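You operate a simulated robot arm through the tools that you are given. There is no shell and no other tool. Be economical: measure what you need, move in short steps, check, and stop when the job is done.

Carry out the task below with a simulated robot arm. There is one attempt and no reset: what you move stays moved.

## Task
Take the steel cup with the smallest size on its label from the measuring bench and put it on the lower shelf of the measuring bench. Take the tray from the lower shelf of the measuring bench and leave it on the middle shelf of the spares rack. Take the brush from the measuring bench and leave it on the middle shelf of the spares rack. Set the yellow switch on the gravity table to 1. Put the pan on the ledge at the gravity table away on the long pan shelf. Shut the middle drawer under the ledge. Fetch the grey pan with a line and set it on top of the beige board on the upper left shelf of the sample bench. Open the grey bin lid. Any order will do.

Only the result counts: the job must be done as asked and must still hold three seconds after the hand-in. Knocking over, shifting, dropping, spilling or breaking anything else fails it. Lids that push on must go on centred and level and be pressed home; caps that screw on are set level and turned clockwise until they are tight.

## Robot
A 7-joint arm with a three-finger gripper on a trunk, on a base that drives. Base frame: it is fixed to the floor where the robot stands at the start and does not move with it; the origin is under the middle of the robot, x ahead of it, y to its left, z up; the surface under the hand at the start is at about z = 800. Readings come in mm, rad, newtons and seconds.
With the tool pointing down near the work surface it reaches from about 480 to 940 mm from the robot's upright axis, wherever it stands. Its first joint turns from -2.897 to 2.897 rad. Places, roughly: board (36x27x4 cm) [-4400, 5100, 500]; brush (16x5x8 cm) [600, 800, 800]; grey bin lid [-6900, 8800, 500]; grey pan with a line (11x19x6 cm) [-4200, 7900, 400]; long pan shelf (20x63 cm) [-600, 7760, 620]; lower shelf of the measuring bench [800, 200, 200]; middle drawer under the ledge [-1100, 6900, 700]; middle shelf of the spares rack [-1200, 2300, 300]; pan (19x17x8 cm) [-800, 7200, 800]; steel cup [500, 250, 750]; tray (15x11x3 cm) [800, 500, 200]; yellow switch on the gravity table [-500, 6300, 1400]. Payload 2.69 kg.
The tool frame sits at the grasp point between the pads (the TCP): z along the fingers, y along the line on which they close. The tips reach 29 mm beyond it. The gripper opens to 120 mm. The gripper's body begins 78 mm behind the TCP.
Orientation is that of the tool frame in the base frame, as a unit quaternion [x, y, z, w]. With the fingers straight down and closing along the base's y, the tool's x points along the base's -x, its y along +y and its z along -z.

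## Interface
- The arm moves only by the tool step_arm. Its argument "series" is text: rows parted by semicolons, each of 7 numbers parted by spaces: the turn, a rotation vector about the tool's x, y, z in rad, then the shift along the tool's x, y, z in mm, then the gripper command, from -1 (shut) to 1 (fully open), values between in proportion. In form: wx wy wz tx ty tz grip; .... A call has 1 to 10 rows; each row shifts and turns the commanded pose from where the row before left it, along the tool's axes as they then stand. Rows are played at 5 a second. More than 50 mm and 0.15 rad between two rows, or a gripper value outside its range, and nothing of the call is played. Where a pose cannot be reached the arm comes as near as it can. A force on the tool above 40 N (or 10 N above the force at the start of the call, whichever is more), or a blocked arm, ends the call early, and 0.2 s more pass. The fingers move at their own pace and stop on an object; they squeeze with about 28 N. The grip force told is the motor's: it shows also when the fingers shut on nothing. Time passes only in rows, and 0.2 s behind the last, so rows that do not move let the fingers close. It gives the time, the measured TCP pose, the force on the tool (base axes), the opening and the grip force at its end, in the units of the frame above (readings bear some noise), with the torque about the TCP (base axes, N m) and any sound that the robot's microphone picked up, and new pictures: "pictures" is both (left out), scene, wrist or none.
- Cameras (640 x 400 px; columns grow to the right, rows downward): "scene" is now at [222, 37.5, 1279.3]; the picture's right is [0.51, -0.86, 0.00], its down [-0.67, -0.39, -0.63] and it looks along [0.54, 0.32, -0.78] (base axes); focal length 262 px, centre (320, 200). "wrist" rides on the gripper at [63, 0, -104] in the tool frame; the picture's right is [0.00, 1.00, 0.00], its down [-0.83, 0.00, -0.56] and it looks along [-0.56, 0.00, 0.83] (tool axes); focal length 275 px, centre (320, 200). There is no depth. A picture from a camera that has moved, and an enlarged one, comes with that camera's place and axes in the base frame and with its lens.
- lift_body(by): slides the trunk up (or, below 0, down) by that many mm; the arm and the scene camera ride with it, the base frame stays. It gives what a move gives, with no picture.
- steer(legs): drives the robot by 1 to 6 legs, each [ahead, left, turn to the left] in mm, mm and rad, along the robot's own axes; the way and the turn of a leg run together, so that a leg with both is an arc; at most 1500 mm and 3.142 rad a leg. The arm and the cameras ride along, it lands a little off, and it stops where it bumps. It gives what a move gives, and a new picture of the scene camera.
- pan_tilt(pan, tilt): turns the head with the scene camera to pan (to the left, within 1.501 rad either way) and tilt (down, from -0.506 to 1.204), counted from straight ahead of the robot. It gives what a move gives, and a new picture of the scene camera.
- zoom(camera, box): a new picture of the part [left, top, right, bottom] of that camera's present view, enlarged. No time passes.
- hand_in(): hands the job in; it is judged then, once.

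Work in short steps. Places have to be worked out from the pictures, the camera data and where the tool is seen: move nearer, look again, correct. Check each grasp and each placing, and mend what went wrong. You have 196 turns and 260 pictures in all, those below and enlarged ones among them. Open the gripper and draw the arm clear of the work before you hand the job in, unless the task says otherwise.

The tools are called after "Emit:" as name(argument=value, ...) on one line, values as JSON. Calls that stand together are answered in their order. step_arm: Moves the arm, as the interface text tells. Its arguments: {"type":"object","properties":{"series":{"type":"string"},"pictures":{"type":"string","enum":["both","scene","wrist","none"]}},"required":["series"]} The other tools are called the same way: lift_body (by) slides the trunk up or down; steer (legs) drives the base; pan_tilt (pan, tilt) turns the head that bears the scene camera; zoom (camera, box) takes an enlarged picture of a part of a camera's view; hand_in () hands the job in.

At the start:

```text
t: 0.0
tool_pos: [503.5, 152.1, 1057.4]
ee_rot: [0.0, 1.0, 0.0, 0.001]
force: [-1.4, -0.2, 0.1]
wrist_torque: [0.0, -0.01, 0.03]
opening: 120.1
finger_force: 0.0
trunk travel left (down, up): [-550.0, 63.0]
robot x, y, heading: [-0.4, -1.7, -0.003]
head pan, tilt: [0.531, 0.89]
```

scene: 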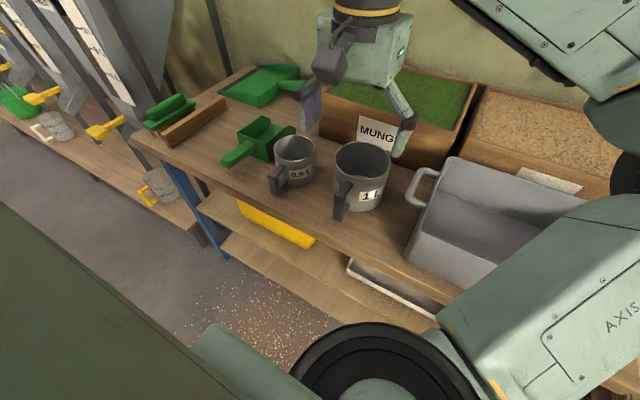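
wrist: 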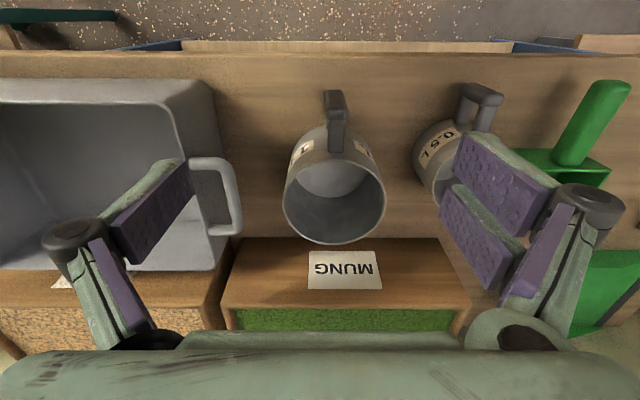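

I see two labelled steel cups (0.5 L and 1 L) and want to check for others, so I'll pan the head over the bench and zoom in.

Emit:
zoom(camera="scene", box=[120, 40, 440, 240])

Emit:
pan_tilt(pan=0.9, tilt=0.6)

Emit:
pan_tilt(pan=-0.4, tilt=0.7)

```text
2.00 times, centred on (280, 140) of scene
camera zoom: at [222.0, 37.5, 1279.3], right [0.51, -0.86, 0.0], down [-0.67, -0.39, -0.63], along [0.54, 0.32, -0.78], focal length 525 px, centre (400, 320)
```

zoom: 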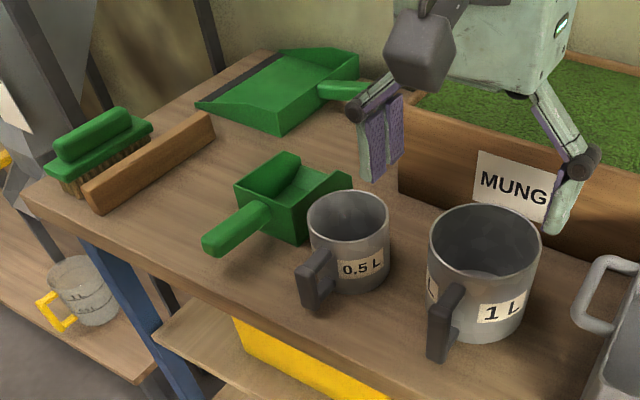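

```text
t: 0.8
tool_pos: [504.2, 152.3, 1056.5]
ee_rot: [-0.001, 1.0, -0.001, 0.001]
force: [1.1, -0.2, 0.2]
wrist_torque: [-0.03, 0.01, 0.01]
opening: 120.2
finger_force: 0.0
trunk travel left (down, up): [-550.0, 63.0]
robot x, y, heading: [2.9, 0.4, -0.002]
head pan, tilt: [0.901, 0.6]
camera scene: at [211.3, 68.2, 1303.2], right [0.78, -0.62, 0.0], down [-0.35, -0.44, -0.82], along [0.51, 0.65, -0.57], focal length 262 px, centre (320, 200)
```

scene: 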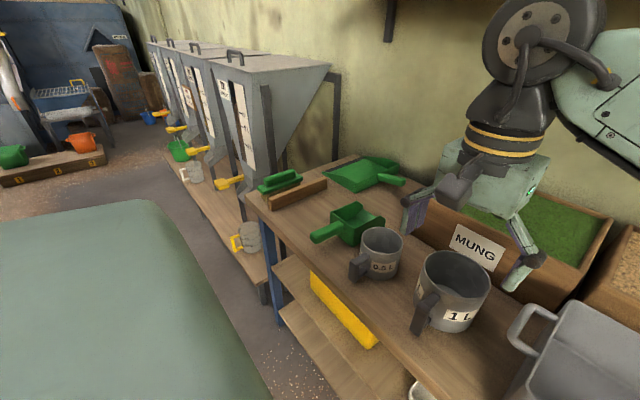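

```text
t: 2.3
tool_pos: [504.6, 151.4, 1057.9]
ee_rot: [0.001, 1.0, -0.001, 0.001]
force: [0.2, 0.7, 0.2]
wrist_torque: [0.0, -0.02, 0.05]
opening: 119.8
finger_force: 0.2
trunk travel left (down, up): [-550.0, 63.0]
robot x, y, heading: [-0.5, -0.9, -0.005]
head pan, tilt: [-0.4, 0.7]
camera scene: at [234.7, -34.0, 1294.7], right [-0.39, -0.92, 0.0], down [-0.59, 0.25, -0.77], along [0.7, -0.3, -0.64], focal length 262 px, centre (320, 200)
```

scene: 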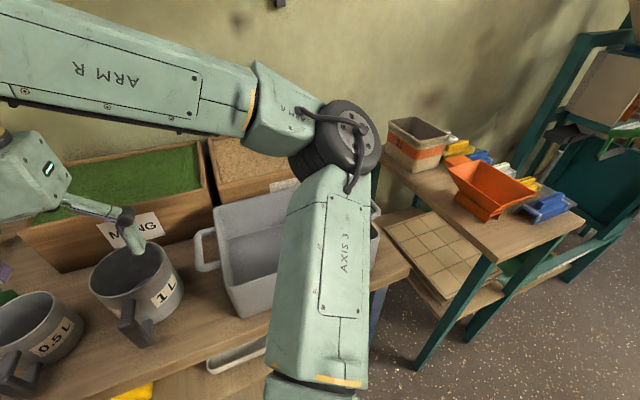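

Only two cups stand on the bench; 0.5 L is the smallest, at roughly (590, 315). I'll move the wrist camera in front of it to measure.

Emit:
step_arm(series="0 0 0 9 41 0 1;0 0 0 9 41 0 1;0 0 0 9 41 0 1;0 0 0 9 40 0 1;0 0 0 0 0 0 1", pictures="wrist")

Emit:
pan_tilt(pan=0.5, tilt=1.0)

```text
t: 3.5
tool_pos: [467.9, 315.9, 1056.9]
ee_rot: [0.001, 1.0, 0.0, 0.001]
force: [-0.5, -0.2, 0.2]
wrist_torque: [-0.03, -0.02, -0.02]
opening: 119.7
finger_force: 0.0
trunk travel left (down, up): [-550.0, 63.0]
robot x, y, heading: [0.9, -0.2, -0.001]
head pan, tilt: [-0.4, 0.7]
camera wrist: at [404.0, 315.0, 1161.0], right [0.0, 1.0, 0.0], down [0.83, 0.0, 0.56], along [0.56, 0.0, -0.83], focal length 275 px, centre (320, 200)
```

wrist: 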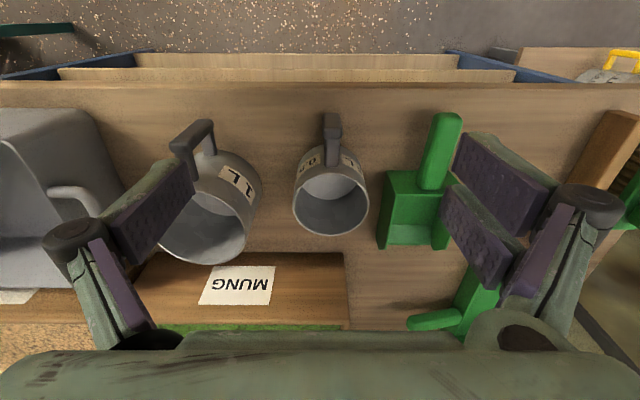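

```text
t: 4.7
tool_pos: [468.9, 315.0, 1055.5]
ee_rot: [0.0, 1.0, 0.0, 0.001]
force: [-0.4, -0.6, -0.5]
wrist_torque: [0.0, -0.01, 0.01]
opening: 120.1
finger_force: 0.1
trunk travel left (down, up): [-550.0, 63.0]
robot x, y, heading: [-1.8, -3.4, -0.0]
head pan, tilt: [0.499, 1.0]
camera scene: at [217.6, 32.3, 1271.3], right [0.48, -0.88, 0.0], down [-0.74, -0.4, -0.54], along [0.47, 0.26, -0.84], focal length 262 px, centre (320, 200)
```

scene: 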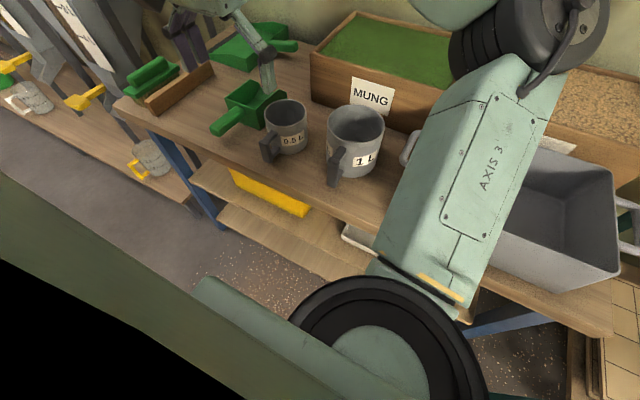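

I'll measure the handle closely, since a handle grasp avoids the crowded neighbours.

Emit:
zoom(camera="wrist", box=[240, 80, 432, 200])

Emit:
zoom(camera="scene", box=[200, 70, 360, 170])

```text
3.33 times, centred on (336, 140) of wrist
camera zoom: at [404.1, 314.6, 1160.9], right [0.0, 1.0, 0.0], down [0.83, 0.0, 0.56], along [0.56, 0.0, -0.83], focal length 918 px, centre (267, 400)
```

zoom: 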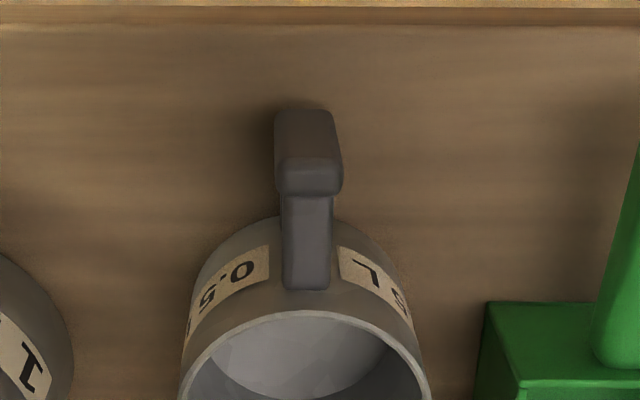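

```text
4.00 times, centred on (280, 120) of scene
camera zoom: at [217.6, 32.3, 1271.3], right [0.48, -0.88, 0.0], down [-0.74, -0.4, -0.54], along [0.47, 0.26, -0.84], focal length 1050 px, centre (480, 520)
```

zoom: 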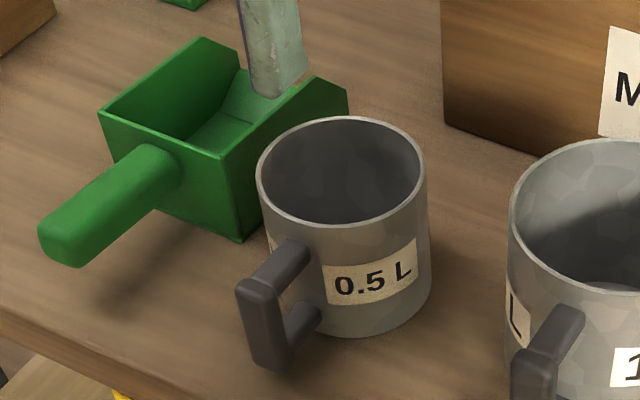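

Handle's outer bar is around (518, 329, z 815–867), 22 mm wide. I tilt the tool 45° forward and move to a pre-grasp point behind it.

Emit:
step_arm(series="0 -0.131 0 0 0 0 0.3;0 -0.131 0 0 0 0 0.3;0 -0.131 0 0 0 0 0.3;0 -0.131 0 0 0 0 0.3;0 -0.131 0 0 0 0 0.3;0 -0.13 0 0 0 0 0.3;0 0 0 38 5 33 0.3;0 0 0 38 5 33 0.3;0 0 0 38 4 33 0.3;0 0 0 0 0 0 0.3")

```text
refused: row 7 steps farther than a row can; nothing moved
```

Emit:
step_arm(series="0 -0.131 0 0 0 0 0.3;0 -0.131 0 0 0 0 0.3;0 -0.131 0 0 0 0 0.3;0 -0.131 0 0 0 0 0.3;0 -0.131 0 0 0 0 0.3;0 -0.13 0 0 0 0 0.3;0 0 0 30 5 30 0.3;0 0 0 30 5 30 0.3;0 0 0 30 4 30 0.3;0 0 0 24 0 13 0.3")

```text
t: 6.9
tool_pos: [473.9, 328.1, 885.3]
ee_rot: [0.0, 0.924, 0.0, 0.383]
force: [0.6, 0.2, -0.3]
wrist_torque: [-0.03, -0.01, 0.0]
opening: 78.2
finger_force: 0.0
out of reach, approached as far as the arm can: row 6
trunk travel left (down, up): [-550.0, 63.0]
robot x, y, heading: [-0.5, -1.2, 0.004]
head pan, tilt: [0.499, 1.0]
camera scene: at [217.6, 32.4, 1271.3], right [0.48, -0.88, 0.0], down [-0.74, -0.4, -0.54], along [0.47, 0.26, -0.84], focal length 262 px, centre (320, 200)
camera wrist: at [355.5, 328.3, 915.8], right [0.0, 1.0, 0.0], down [0.19, 0.0, 0.98], along [0.98, 0.0, -0.19], focal length 275 px, centre (320, 200)
```

scene: 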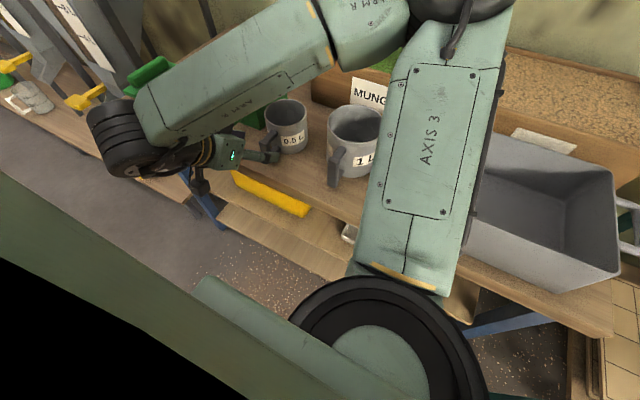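
wrist: 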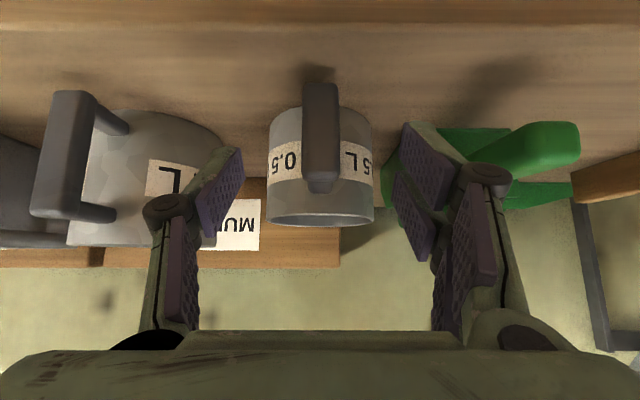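

The handle lies dead ahead along the finger axis (centre z ≈ 845). Advance 58 mm and close.

Emit:
step_arm(series="0 0 0 -1 0 20 0.3;0 0 0 -1 0 20 0.3;0 0 0 -1 0 18 0.3;0 0 0 0 0 0 -1;0 0 0 0 0 0 -1;0 0 0 0 0 0 -1;0 0 0 0 0 0 -1;0 0 0 0 0 0 -1")

```text
t: 8.7
tool_pos: [517.3, 329.1, 848.6]
ee_rot: [0.001, 0.924, 0.0, 0.383]
force: [0.1, 0.6, 0.5]
wrist_torque: [0.14, -0.09, 0.02]
opening: 21.6
finger_force: 28.2
trunk travel left (down, up): [-550.0, 63.0]
robot x, y, heading: [3.0, -0.4, 0.003]
head pan, tilt: [0.499, 1.0]
camera scene: at [217.6, 32.4, 1271.3], right [0.48, -0.88, 0.0], down [-0.74, -0.4, -0.54], along [0.47, 0.26, -0.84], focal length 262 px, centre (320, 200)
camera wrist: at [398.1, 327.8, 878.3], right [0.0, 1.0, 0.0], down [0.19, 0.0, 0.98], along [0.98, 0.0, -0.19], focal length 275 px, centre (320, 200)
```

scene: 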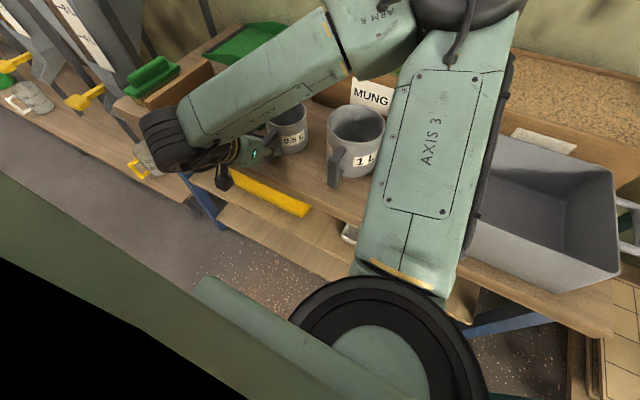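
wrist: 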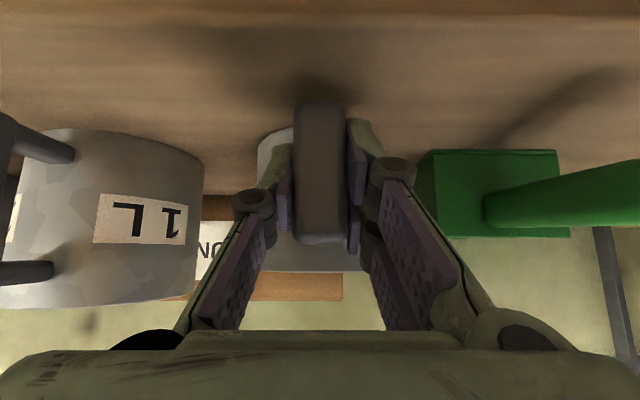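

Gripped (21.6 mm). Lift straight up about 100 mm and check.

Emit:
step_arm(series="0 0 0 -7 0 -7 -1;0 0 0 -14 0 -14 -1;0 0 0 -25 0 -25 -1;0 0 0 -30 0 -30 -1;0 0 0 0 0 0 -1")

```text
t: 9.9
tool_pos: [520.3, 325.7, 957.8]
ee_rot: [0.0, 0.923, -0.001, 0.384]
force: [-0.5, -0.2, -1.6]
wrist_torque: [0.02, 0.14, 0.03]
opening: 21.4
finger_force: 28.0
trunk travel left (down, up): [-550.0, 63.0]
robot x, y, heading: [-2.1, -0.6, -0.003]
head pan, tilt: [0.499, 1.0]
camera scene: at [217.7, 32.4, 1271.2], right [0.48, -0.88, 0.0], down [-0.74, -0.4, -0.54], along [0.47, 0.26, -0.84], focal length 262 px, centre (320, 200)
camera wrist: at [400.1, 326.4, 986.8], right [0.0, 1.0, 0.0], down [0.19, 0.01, 0.98], along [0.98, 0.0, -0.19], focal length 275 px, centre (320, 200)
```

scene: 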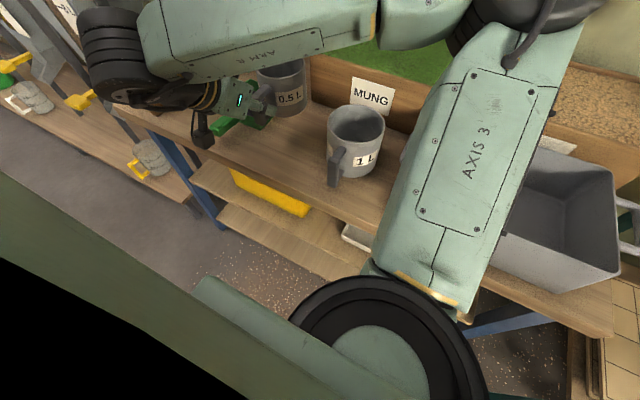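
wrist: 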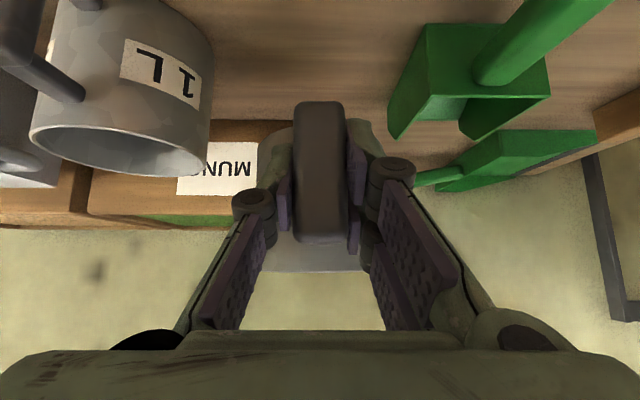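

The cup hangs level. Back the robot off 500 mm from the bench.

Emit:
steer(legs=[[-500, 0, 0]])

Emit:
lift_body(by=-500)

Emit:
pan_tilt(pan=0.2, tilt=0.45)

```text
t: 12.4
tool_pos: [175.5, 324.8, 955.5]
ee_rot: [0.001, 0.924, -0.002, 0.382]
force: [-1.1, 0.5, -2.3]
wrist_torque: [0.04, 0.15, -0.01]
opening: 21.4
finger_force: 28.1
trunk travel left (down, up): [-550.0, 63.0]
robot x, y, heading: [-343.4, -1.7, 0.002]
head pan, tilt: [0.499, 1.0]
stopped in leg 1: the robot was blocked; the commanded pose is now the measured one
camera scene: at [-126.2, 30.0, 1271.2], right [0.48, -0.88, 0.0], down [-0.74, -0.4, -0.54], along [0.47, 0.26, -0.84], focal length 262 px, centre (320, 200)
```

scene: 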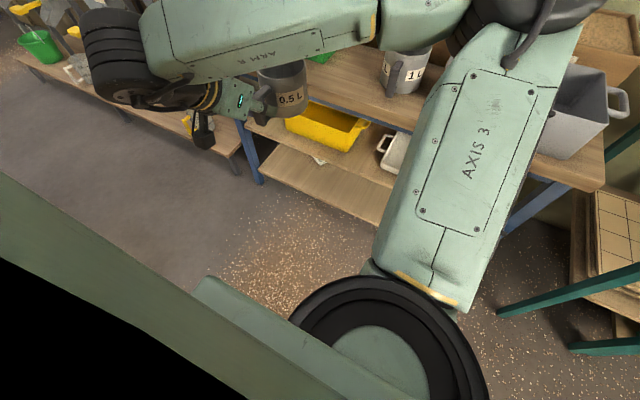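

```text
refused: -500 is not a number from -400 to 400
```

```text
t: 13.3
tool_pos: [175.6, 324.3, 956.1]
ee_rot: [0.0, 0.924, -0.001, 0.382]
force: [0.1, 0.0, -2.3]
wrist_torque: [0.03, 0.1, -0.04]
opening: 21.1
finger_force: 28.6
trunk travel left (down, up): [-550.0, 63.0]
robot x, y, heading: [-344.4, -4.9, 0.0]
head pan, tilt: [0.201, 0.45]
camera scene: at [-97.6, 15.4, 1316.7], right [0.2, -0.98, 0.0], down [-0.43, -0.09, -0.9], along [0.88, 0.18, -0.44], focal length 262 px, centre (320, 200)
```

scene: 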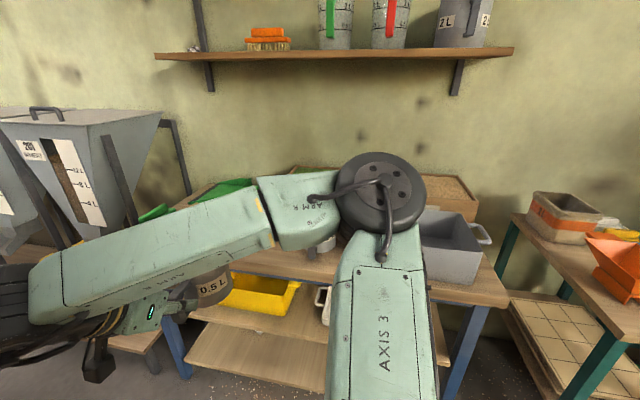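

The robot bumped at 343 mm back, which is enough room. Lower the trunk and look at the shelf.

Emit:
lift_body(by=-400)

Emit:
pan_tilt(pan=0.6, tilt=0.5)

Emit:
step_arm(series="0 0 0 0 0 0 -1", pictures="wrist")

```text
t: 17.2
tool_pos: [176.2, 324.8, 556.2]
ee_rot: [0.0, 0.924, -0.001, 0.382]
force: [-0.7, -0.4, -1.7]
wrist_torque: [-0.02, 0.14, -0.01]
opening: 21.1
finger_force: 27.8
trunk travel left (down, up): [-150.0, 463.0]
robot x, y, heading: [-344.9, -2.1, 0.001]
head pan, tilt: [0.201, 0.45]
```

```text
t: 18.1
tool_pos: [176.7, 324.9, 555.8]
ee_rot: [-0.001, 0.924, -0.001, 0.382]
force: [-0.6, 0.6, -2.1]
wrist_torque: [-0.04, 0.15, 0.0]
opening: 21.3
finger_force: 27.9
trunk travel left (down, up): [-150.0, 463.0]
robot x, y, heading: [-345.4, 0.0, 0.002]
head pan, tilt: [0.6, 0.499]
camera scene: at [-112.6, 48.3, 912.3], right [0.57, -0.82, 0.0], down [-0.39, -0.27, -0.88], along [0.72, 0.5, -0.48], focal length 262 px, centre (320, 200)
```

scene: 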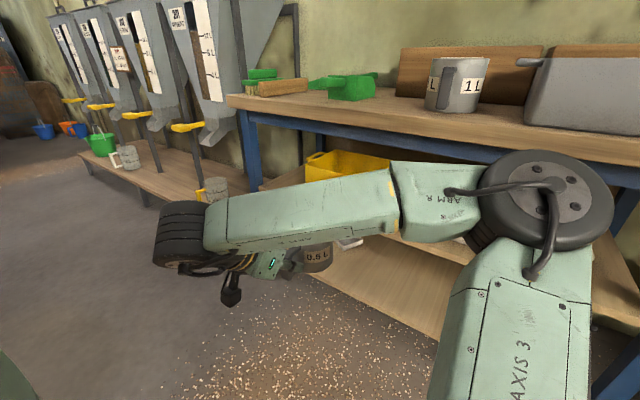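

```text
t: 18.4
tool_pos: [176.2, 324.6, 556.4]
ee_rot: [0.0, 0.924, -0.001, 0.382]
force: [0.3, 0.6, -2.5]
wrist_torque: [-0.01, 0.12, 0.0]
opening: 21.1
finger_force: 27.3
trunk travel left (down, up): [-150.0, 463.0]
robot x, y, heading: [-345.1, -8.2, 0.002]
head pan, tilt: [0.6, 0.499]
camera wrist: at [56.2, 324.4, 585.6], right [0.0, 1.0, -0.01], down [0.2, 0.01, 0.98], along [0.98, 0.0, -0.2], focal length 275 px, centre (320, 200)
```

wrist: 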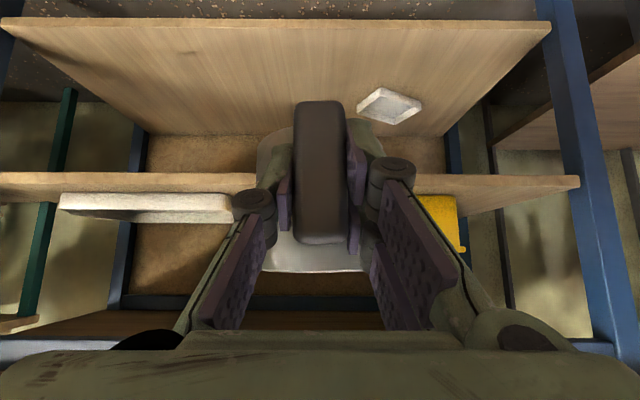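

The small white tray sits on the lower shelf around (715, 505), and the shelf's front edge is near x≈450. Lower the trunk fully, and move the arm down and to the right (y≈170) to look at the shelf from there.

Emit:
lift_body(by=-150)

Emit:
step_arm(series="0 0 0 15 -30 15 -1;0 0 0 15 -30 15 -1;0 0 0 15 -30 15 -1;0 0 0 15 -30 15 -1;0 0 0 10 -30 10 -1;0 0 0 0 0 0 -1")

```text
t: 20.4
tool_pos: [174.7, 324.6, 489.7]
ee_rot: [0.0, 0.923, -0.002, 0.386]
force: [-0.3, -0.6, -0.6]
wrist_torque: [0.0, 0.09, 0.03]
opening: 21.2
finger_force: 28.3
trunk travel left (down, up): [-76.0, 537.0]
robot x, y, heading: [-343.3, -1.3, 0.005]
head pan, tilt: [0.6, 0.499]
stopped: the arm was blocked; the commanded pose is now the measured one
```

```text
t: 21.8
tool_pos: [200.7, 214.8, 403.1]
ee_rot: [0.0, 0.923, -0.003, 0.384]
force: [0.8, 0.1, -1.9]
wrist_torque: [-0.03, 0.12, 0.0]
opening: 21.2
finger_force: 28.1
out of reach, approached as far as the arm can: row 4, 5
trunk travel left (down, up): [-76.0, 537.0]
robot x, y, heading: [-342.6, -0.5, 0.0]
head pan, tilt: [0.6, 0.499]
camera scene: at [-115.2, 48.7, 844.0], right [0.57, -0.82, 0.0], down [-0.39, -0.27, -0.88], along [0.73, 0.5, -0.48], focal length 262 px, centre (320, 200)
camera wrist: at [81.5, 214.7, 432.1], right [0.0, 1.0, -0.01], down [0.19, 0.01, 0.98], along [0.98, 0.0, -0.19], focal length 275 px, centre (320, 200)
```

scene: 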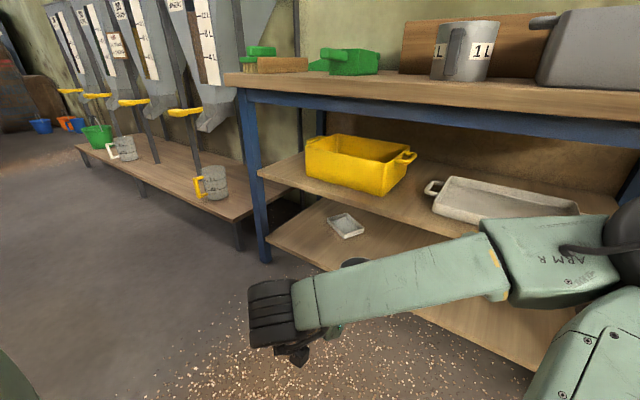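
wrist: 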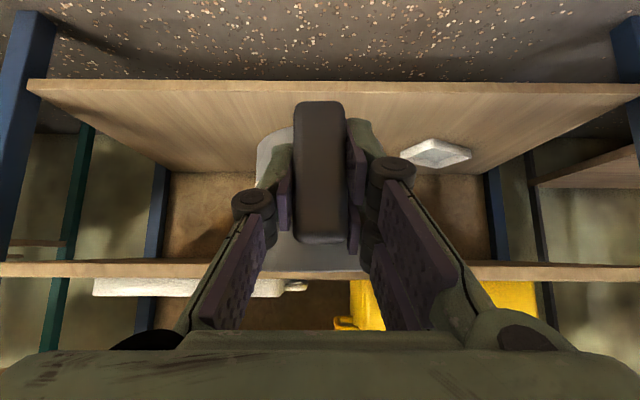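

Triangulating: lower shelf top z≈150, front edge x≈520; tray ≈(795, 530). I extend the arm forward and down a bit, still in front of the shelf, then lower the trunk.

Emit:
step_arm(series="0 0 0 -10 -5 32 -1;0 0 0 -10 -5 32 -1;0 0 0 -10 -5 32 -1;0 0 0 -10 -5 32 -1;0 0 0 -10 -5 32 -1;0 0 0 0 0 0 -1", pictures="none")

Emit:
lift_body(by=-74)

Emit:
step_arm(series="0 0 0 0 0 0 -1")

```text
t: 23.2
tool_pos: [351.3, 189.7, 325.4]
ee_rot: [-0.002, 0.923, 0.0, 0.385]
force: [0.9, 0.4, -2.0]
wrist_torque: [0.0, 0.11, 0.01]
opening: 21.5
finger_force: 28.1
trunk travel left (down, up): [-76.0, 537.0]
robot x, y, heading: [-343.9, -2.7, 0.002]
head pan, tilt: [0.6, 0.499]
```

```text
t: 24.5
tool_pos: [350.6, 191.8, 326.5]
ee_rot: [-0.004, 0.922, 0.0, 0.387]
force: [0.0, 0.4, -1.4]
wrist_torque: [-0.05, 0.09, -0.03]
opening: 21.5
finger_force: 28.4
trunk travel left (down, up): [-77.0, 536.0]
robot x, y, heading: [-342.7, -1.6, 0.003]
head pan, tilt: [0.6, 0.499]
stopped: the arm was blocked; the commanded pose is now the measured one
```

```text
t: 24.9
tool_pos: [350.0, 193.7, 327.4]
ee_rot: [-0.005, 0.922, -0.001, 0.388]
force: [-1.0, 0.9, -2.5]
wrist_torque: [0.03, 0.12, -0.01]
opening: 21.2
finger_force: 28.3
trunk travel left (down, up): [-77.0, 536.0]
robot x, y, heading: [-344.0, -3.1, 0.003]
head pan, tilt: [0.6, 0.499]
camera scene: at [-116.9, 49.6, 844.0], right [0.57, -0.82, 0.01], down [-0.39, -0.27, -0.88], along [0.73, 0.5, -0.47], focal length 262 px, centre (320, 200)
camera wrist: at [229.7, 191.7, 355.4], right [-0.01, 1.0, -0.01], down [0.18, 0.01, 0.98], along [0.98, 0.01, -0.18], focal length 275 px, centre (320, 200)
```

scene: 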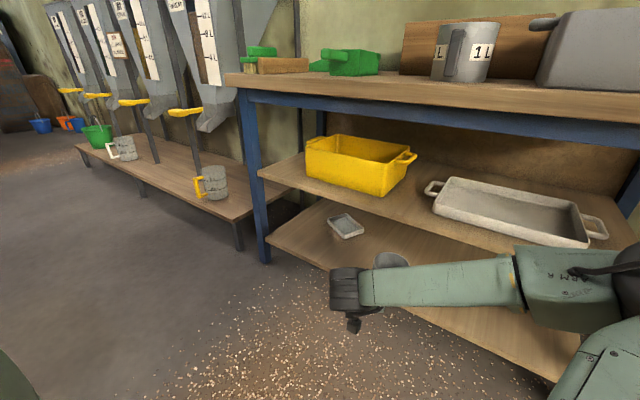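
wrist: 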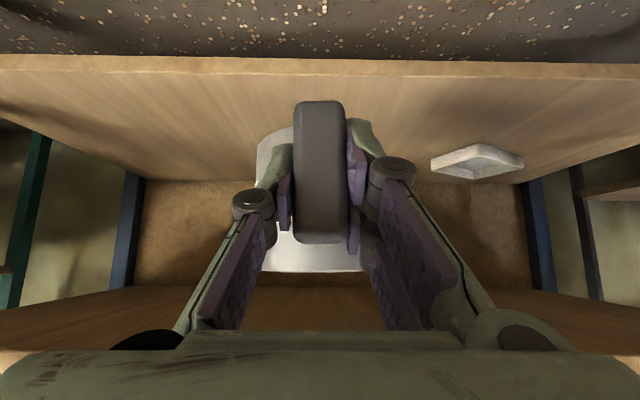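

Path clear: move in over the shelf, cup bottom about 45 mm above it.

Emit:
step_arm(series="0 0 0 -11 0 35 -1;0 0 0 -11 0 35 -1;0 0 0 -11 0 35 -1;0 0 0 -11 0 35 -1;0 0 0 -11 0 35 -1;0 0 0 0 0 0 -1")

```text
t: 26.3
tool_pos: [515.5, 193.4, 244.1]
ee_rot: [-0.005, 0.922, -0.001, 0.387]
force: [-0.3, 0.9, -1.6]
wrist_torque: [-0.01, 0.09, -0.03]
opening: 21.3
finger_force: 27.9
trunk travel left (down, up): [-77.0, 536.0]
robot x, y, heading: [-343.2, -1.1, 0.003]
head pan, tilt: [0.6, 0.499]
camera scene: at [-114.9, 48.7, 844.0], right [0.57, -0.82, 0.0], down [-0.39, -0.27, -0.88], along [0.73, 0.5, -0.48], focal length 262 px, centre (320, 200)
camera wrist: at [394.6, 192.3, 272.1], right [-0.01, 1.0, -0.01], down [0.19, 0.01, 0.98], along [0.98, 0.01, -0.19], focal length 275 px, centre (320, 200)
```

scene: 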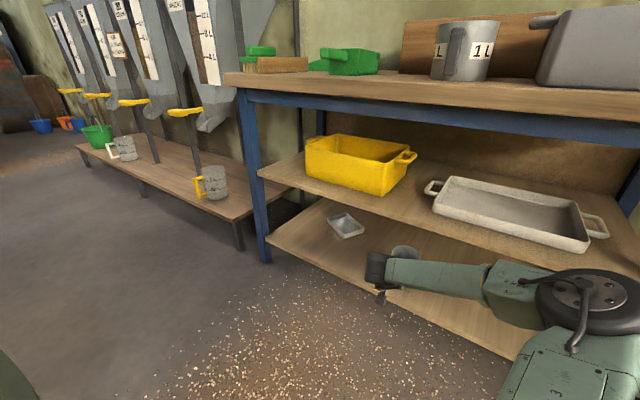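
wrist: 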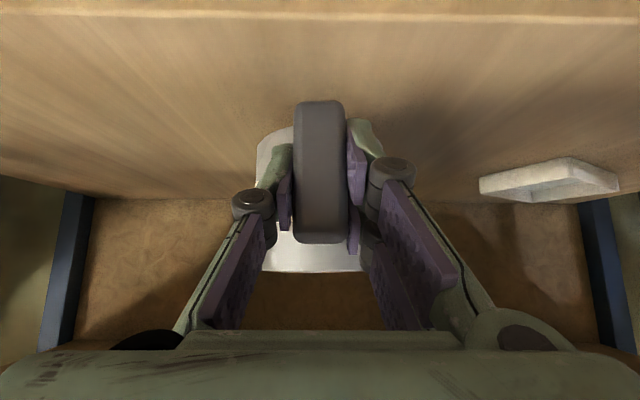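

Shelf edge confirmed near x≈515. Push in 20 mm more and lower 25 mm.

Emit:
step_arm(series="0 0 0 -14 0 14 -1;0 0 0 9 0 9 -1;0 0 0 9 0 9 -1;0 0 0 0 0 0 -1", pictures="none")

Emit:
step_arm(series="0 0 0 3 0 3 -1;0 0 0 3 0 3 -1;0 0 0 0 0 0 -1", pictures="wrist")

```text
t: 27.3
tool_pos: [532.2, 193.4, 217.3]
ee_rot: [-0.005, 0.922, -0.001, 0.387]
force: [0.7, 0.2, -1.6]
wrist_torque: [0.03, 0.09, 0.0]
opening: 21.4
finger_force: 27.7
trunk travel left (down, up): [-77.0, 536.0]
robot x, y, heading: [-342.8, -3.0, 0.003]
head pan, tilt: [0.6, 0.499]
```

```text
t: 28.1
tool_pos: [532.6, 194.7, 209.1]
ee_rot: [-0.005, 0.922, -0.001, 0.387]
force: [-0.4, 0.4, 0.7]
wrist_torque: [0.21, -0.09, 0.04]
opening: 21.3
finger_force: 28.4
trunk travel left (down, up): [-77.0, 536.0]
robot x, y, heading: [-342.3, -1.6, 0.006]
head pan, tilt: [0.6, 0.499]
camera wrist: at [413.6, 193.2, 237.6], right [-0.01, 1.0, -0.01], down [0.19, 0.01, 0.98], along [0.98, 0.01, -0.19], focal length 275 px, centre (320, 200)
```

wrist: 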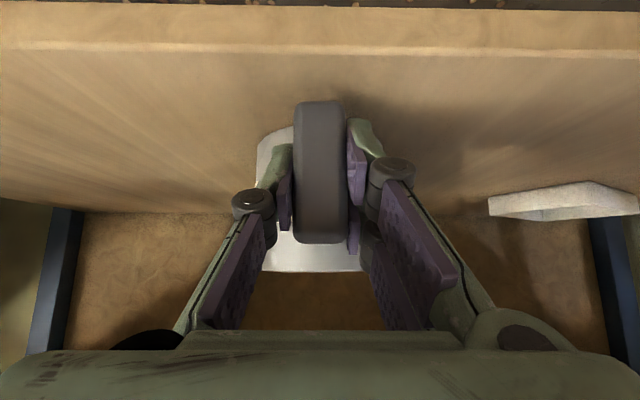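

Force flipped sign: contact is beginning. Lower 2–3 mm more.

Emit:
step_arm(series="0 0 0 1.5 0 1.5 -1;0 0 0 0 0 0 -1", pictures="none")

```text
t: 28.7
tool_pos: [534.3, 194.3, 209.1]
ee_rot: [-0.005, 0.921, 0.0, 0.389]
force: [-3.8, 0.3, 12.4]
wrist_torque: [0.56, -0.55, 0.09]
opening: 21.0
finger_force: 28.0
trunk travel left (down, up): [-77.0, 536.0]
robot x, y, heading: [-342.6, -5.0, -0.001]
head pan, tilt: [0.6, 0.499]
```

Firm contact, shelf reached. Ease off slightly, open and retract along the tool axis.

Emit:
step_arm(series="0 0 0 -1 0 -1 -1;0 0 0 0 0 0 0;0 0 0 0 0 0 0;0 0 0 0 0 -15 0;0 0 0 0 0 -25 0;0 0 0 0 0 -30 0;0 0 0 0 0 -30 0;0 0 0 0 0 0 0")

```text
t: 30.5
tool_pos: [461.1, 194.8, 280.0]
ee_rot: [-0.005, 0.921, -0.002, 0.389]
force: [-0.7, 0.8, 0.3]
wrist_torque: [0.01, -0.01, -0.04]
opening: 59.8
finger_force: 0.1
trunk travel left (down, up): [-77.0, 536.0]
robot x, y, heading: [-345.0, -7.0, 0.006]
head pan, tilt: [0.6, 0.499]
camera scene: at [-116.9, 49.5, 843.9], right [0.57, -0.82, 0.01], down [-0.39, -0.27, -0.88], along [0.73, 0.5, -0.47], focal length 262 px, centre (320, 200)
camera wrist: at [341.2, 193.0, 308.0], right [-0.01, 1.0, -0.01], down [0.18, 0.01, 0.98], along [0.98, 0.01, -0.18], focal length 275 px, centre (320, 200)
```

scene: 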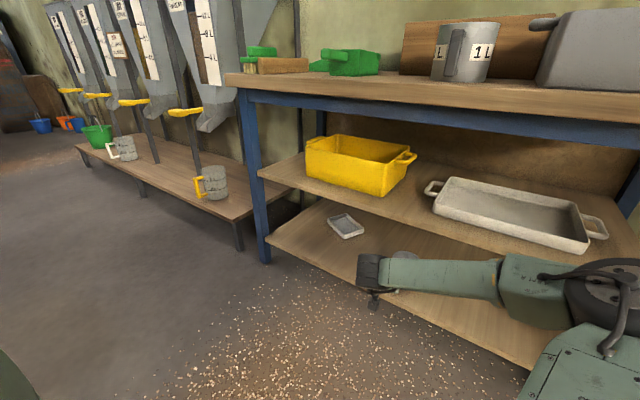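
wrist: 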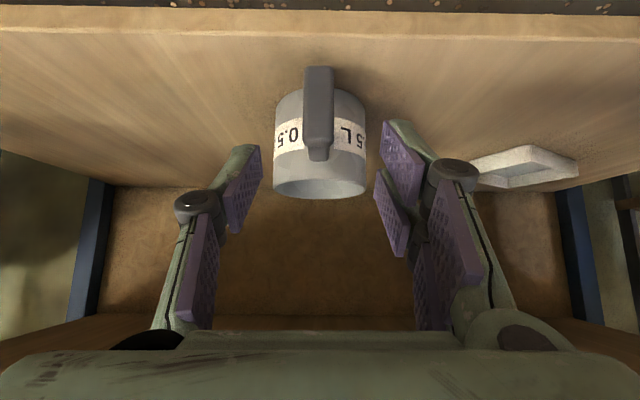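

Cup stands upright on the lower shelf. Retract, then drive left toward the tray (y≈500) and look.

Emit:
step_arm(series="0 0 0 0 0 -30 0.5;0 0 0 0 0 -30 0.5;0 0 0 0 0 -30 1;0 0 0 0 0 0 1", pictures="none")

Emit:
steer(legs=[[0, 330, 0]])

Emit:
pan_tilt(pan=0.2, tilt=0.5)

Emit:
step_arm(series="0 0 0 0 0 0 1", pictures="wrist")

```text
t: 31.5
tool_pos: [395.2, 192.9, 343.9]
ee_rot: [-0.005, 0.922, -0.002, 0.388]
force: [-0.5, 0.0, -0.7]
wrist_torque: [0.0, 0.02, -0.02]
opening: 119.9
finger_force: 0.1
trunk travel left (down, up): [-77.0, 536.0]
robot x, y, heading: [-344.7, -2.5, -0.001]
head pan, tilt: [0.6, 0.499]
```

```text
t: 32.3
tool_pos: [395.2, 197.1, 341.4]
ee_rot: [-0.006, 0.922, -0.001, 0.388]
force: [-0.2, 0.4, 0.6]
wrist_torque: [0.01, -0.01, -0.04]
opening: 120.0
finger_force: 0.1
trunk travel left (down, up): [-77.0, 536.0]
robot x, y, heading: [-341.3, -3.7, 0.009]
head pan, tilt: [0.6, 0.499]
stopped in leg 1: the robot was blocked; the commanded pose is now the measured one
camera scene: at [-115.3, 51.2, 844.0], right [0.57, -0.82, 0.0], down [-0.39, -0.27, -0.88], along [0.72, 0.5, -0.47], focal length 262 px, centre (320, 200)
```

scene: 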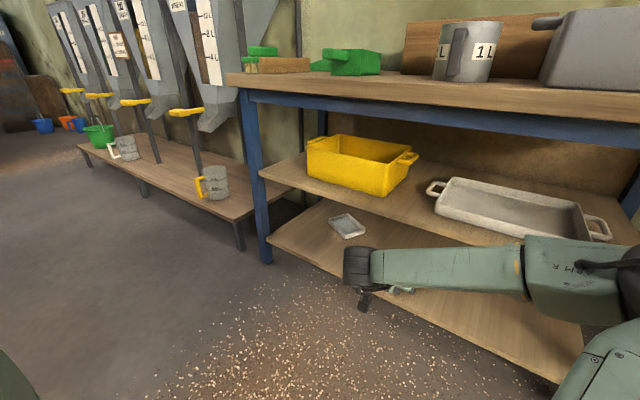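

```text
t: 33.2
tool_pos: [395.4, 197.4, 341.9]
ee_rot: [-0.006, 0.922, -0.001, 0.388]
force: [-0.1, -1.8, -0.1]
wrist_torque: [-0.01, 0.0, 0.0]
opening: 120.1
finger_force: 0.0
trunk travel left (down, up): [-77.0, 536.0]
robot x, y, heading: [-347.1, -4.1, -0.002]
head pan, tilt: [0.201, 0.499]
camera scene: at [-101.0, 18.1, 844.1], right [0.21, -0.98, 0.0], down [-0.46, -0.1, -0.88], along [0.86, 0.18, -0.47], focal length 262 px, centre (320, 200)
```

scene: 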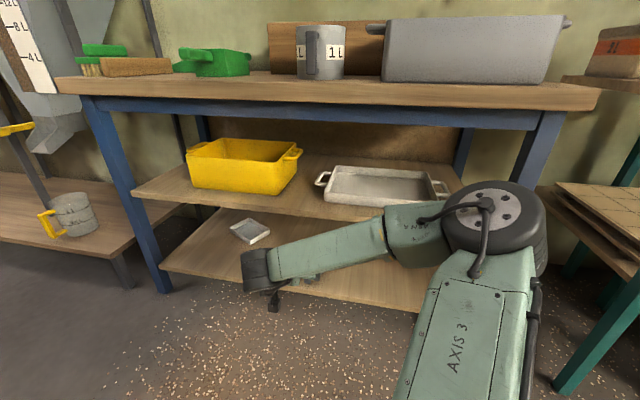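

```text
t: 33.6
tool_pos: [395.7, 197.1, 341.4]
ee_rot: [-0.007, 0.922, 0.0, 0.387]
force: [0.7, -0.7, -0.3]
wrist_torque: [0.03, -0.02, -0.02]
opening: 119.7
finger_force: 0.1
trunk travel left (down, up): [-77.0, 536.0]
robot x, y, heading: [-346.6, 1.1, 0.007]
head pan, tilt: [0.201, 0.499]
camera wrist: at [276.0, 195.8, 370.4], right [-0.01, 1.0, -0.01], down [0.18, 0.01, 0.98], along [0.98, 0.01, -0.18], focal length 275 px, centre (320, 200)
```

wrist: 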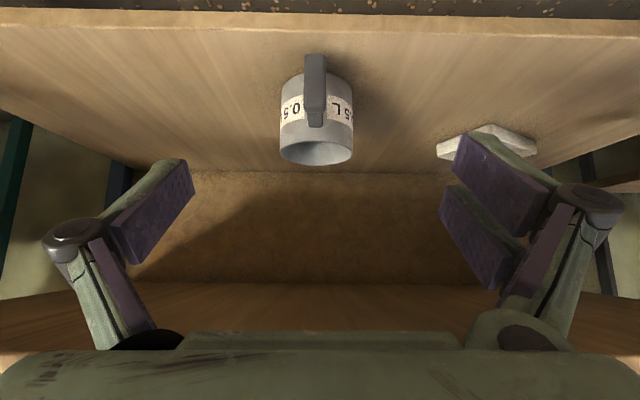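

Sideways travel is blocked by whatever the rear touches; go ahead 80 mm first, then left.

Emit:
steer(legs=[[80, 0, 0], [0, 330, 0]])

Emit:
step_arm(series="0 0 0 0 0 0 1", pictures="wrist")

```text
t: 37.4
tool_pos: [488.5, 532.5, 342.8]
ee_rot: [-0.007, 0.922, 0.0, 0.388]
force: [-0.4, -0.2, -0.4]
wrist_torque: [-0.01, 0.02, -0.01]
opening: 120.1
finger_force: 0.2
trunk travel left (down, up): [-77.0, 536.0]
robot x, y, heading: [-248.0, 332.0, 0.006]
head pan, tilt: [0.201, 0.499]
camera scene: at [-7.3, 353.1, 844.1], right [0.21, -0.98, 0.0], down [-0.46, -0.1, -0.88], along [0.86, 0.18, -0.47], focal length 262 px, centre (320, 200)
```

scene: 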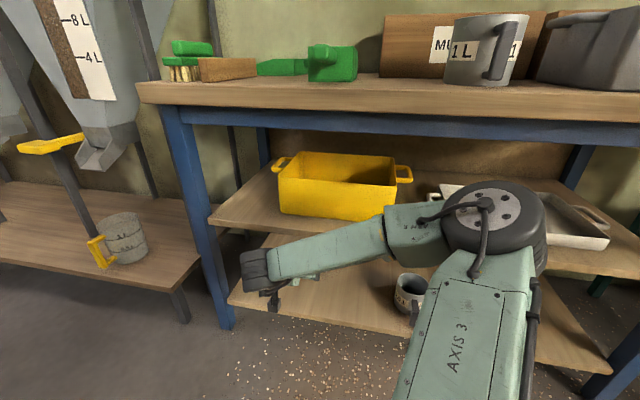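

```text
t: 37.8
tool_pos: [489.8, 533.0, 341.2]
ee_rot: [-0.006, 0.922, -0.001, 0.388]
force: [-0.3, 0.7, -0.5]
wrist_torque: [0.06, -0.02, -0.02]
opening: 120.0
finger_force: 0.0
trunk travel left (down, up): [-77.0, 536.0]
robot x, y, heading: [-249.5, 334.2, 0.005]
head pan, tilt: [0.201, 0.499]
camera wrist: at [369.7, 530.8, 370.4], right [-0.01, 1.0, -0.01], down [0.18, 0.01, 0.98], along [0.98, 0.01, -0.18], focal length 275 px, centre (320, 200)
```

wrist: 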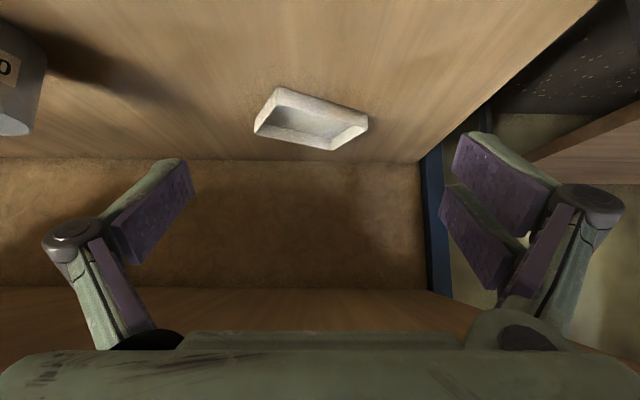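

Emit:
zoom(camera="wrist", box=[230, 60, 390, 160])

```text
4.00 times, centred on (310, 110) of wrist
camera zoom: at [369.7, 530.8, 370.4], right [-0.01, 1.0, -0.01], down [0.18, 0.01, 0.98], along [0.98, 0.01, -0.18], focal length 1101 px, centre (360, 560)
```

zoom: 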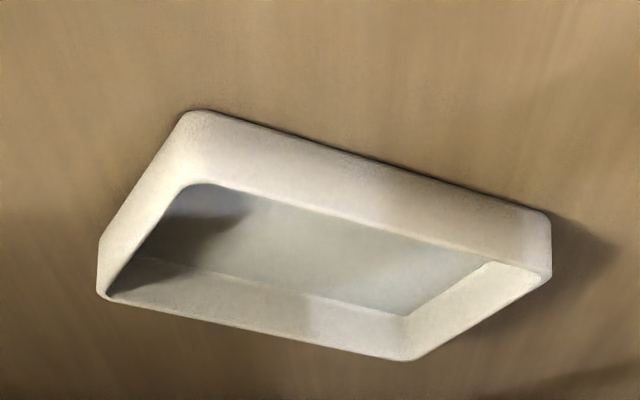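

Tray: centre ≈(775, 516), yawed about −28°, near-right corner (698, 479). Plan: pinch its right short wall (mid ≈(744, 452)) with a 55° tilted tool yawed −28°. First re-orient in free space and lower the hand.

Emit:
step_arm(series="0.0875 0 0.0857 0 -10 0 1;0.0875 0 0.0857 0 -10 0 1;0.0875 0 0.0857 0 0 0 1;0.0875 0 0.0857 0 0 0 1;0 -0.0825 0 0 0 0 1;0 -0.0825 0 0 0 0 1;0 0 0 25 0 18 1;0 0 0 25 0 18 1;0 0 0 25 0 18 1;0 0 0 0 0 0 1")

```text
t: 40.0
tool_pos: [491.0, 513.0, 251.2]
ee_rot: [0.209, 0.861, -0.112, 0.449]
force: [0.6, -1.0, 0.8]
wrist_torque: [0.06, 0.01, 0.02]
opening: 119.9
finger_force: 0.0
trunk travel left (down, up): [-77.0, 536.0]
robot x, y, heading: [-249.9, 332.6, 0.0]
head pan, tilt: [0.201, 0.499]
camera scene: at [-6.7, 352.6, 844.1], right [0.21, -0.98, 0.0], down [-0.46, -0.1, -0.88], along [0.86, 0.18, -0.47], focal length 262 px, centre (320, 200)
camera wrist: at [380.7, 568.1, 258.6], right [0.46, 0.89, -0.01], down [0.02, 0.0, 1.0], along [0.89, -0.46, -0.02], focal length 275 px, centre (320, 200)
```

scene: 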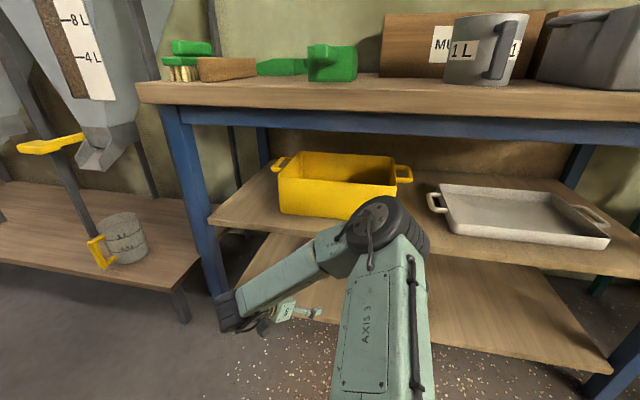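
wrist: 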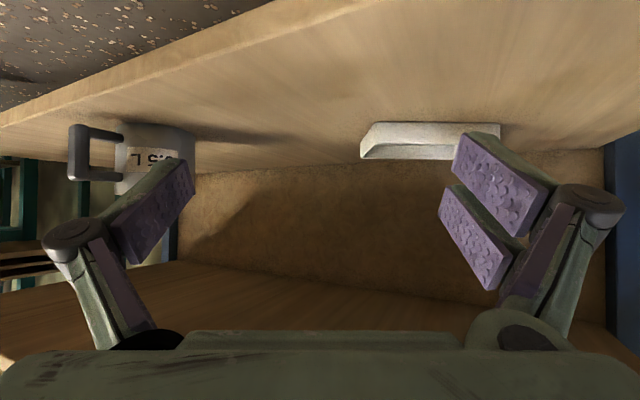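

The tool is square to the tray. I'll extend the arm forward to a pre-grasp point above the right wall without driving, watching for reach limits.

Emit:
step_arm(series="0 0 0 -16 10.6 25.3 1;0 0 0 -16 10.6 25.3 1;0 0 0 -16 10.6 25.3 1;0 0 0 -16 10.6 25.3 1;0 0 0 -16 10.6 25.3 1;0 0 0 -16 10.6 25.3 1;0 0 0 0 0 0 1")

```text
t: 41.6
tool_pos: [679.0, 486.5, 239.8]
ee_rot: [0.209, 0.862, -0.112, 0.449]
force: [-0.2, -0.4, -0.3]
wrist_torque: [0.01, 0.0, 0.02]
opening: 120.0
finger_force: 0.1
trunk travel left (down, up): [-77.0, 536.0]
robot x, y, heading: [-245.3, 331.4, 0.005]
head pan, tilt: [0.201, 0.499]
camera scene: at [-6.8, 352.5, 844.1], right [0.21, -0.98, 0.0], down [-0.46, -0.1, -0.88], along [0.86, 0.18, -0.47], focal length 262 px, centre (320, 200)
camera wrist: at [568.6, 542.0, 248.9], right [0.46, 0.89, -0.01], down [0.02, 0.0, 1.0], along [0.89, -0.46, -0.02], focal length 275 px, centre (320, 200)
```

scene: 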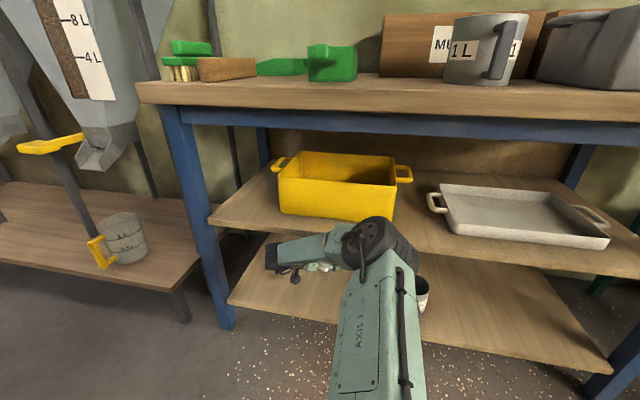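
wrist: 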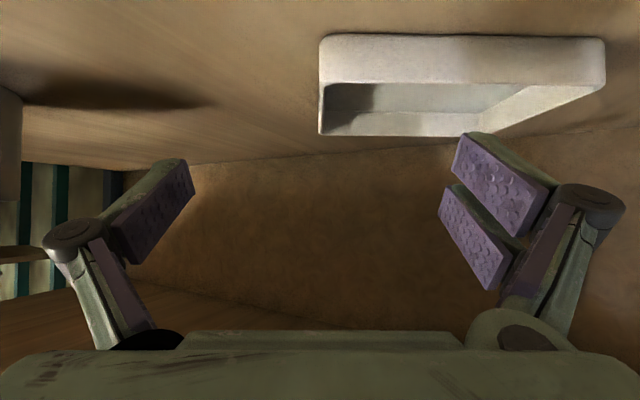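

The tray's right wall lies right on the finger mid-plane. Advance 84 mm along the tool and close gently.

Emit:
step_arm(series="0 0 0 0 0 25 1;0 0 0 0 0 25 1;0 0 0 0 0 20 1;0 0 0 0 0 14 1;0 0 0 0 0 0 1", pictures="wrist")

```text
t: 42.8
tool_pos: [739.5, 452.9, 194.8]
ee_rot: [0.209, 0.861, -0.112, 0.449]
force: [0.2, 0.5, -0.1]
wrist_torque: [-0.01, 0.01, -0.02]
opening: 120.3
finger_force: 0.0
trunk travel left (down, up): [-77.0, 536.0]
robot x, y, heading: [-245.7, 332.0, 0.001]
head pan, tilt: [0.201, 0.499]
camera wrist: at [629.4, 509.2, 202.6], right [0.46, 0.89, -0.01], down [0.02, 0.0, 1.0], along [0.89, -0.46, -0.02], focal length 275 px, centre (320, 200)
```

wrist: 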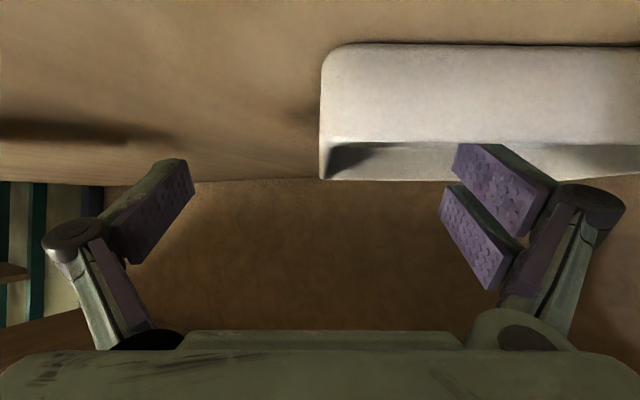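

Fingers straddle the wall mid-length. Lower 4 mm and close.

Emit:
step_arm(series="0 0 0 3.3 0 2.3 1;0 0 0 0 0 0 0;0 0 0 0 0 0 -1;0 0 0 0 0 0 -1;0 0 0 0 0 0 -1;0 0 0 0 0 0 -1;0 0 0 0 0 0 -1;0 0 0 0 0 0 -1", pictures="wrist")

```text
t: 44.8
tool_pos: [743.3, 448.0, 196.9]
ee_rot: [0.213, 0.858, -0.115, 0.454]
force: [0.0, -0.4, 2.3]
wrist_torque: [-0.07, -0.16, -0.03]
opening: 5.8
finger_force: 14.1
trunk travel left (down, up): [-77.0, 536.0]
robot x, y, heading: [-250.2, 334.0, 0.001]
head pan, tilt: [0.201, 0.499]
stopped in row 8: the force on the tool passed its limit at 40 N (the readings are from after the stop); the commanded pose is now the measured one
camera wrist: at [633.6, 503.8, 204.0], right [0.47, 0.88, -0.01], down [0.01, 0.0, 1.0], along [0.88, -0.47, -0.01], focal length 275 px, centre (320, 200)
```

wrist: 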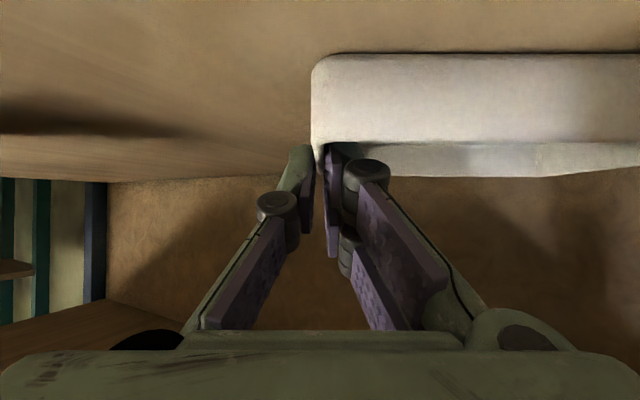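

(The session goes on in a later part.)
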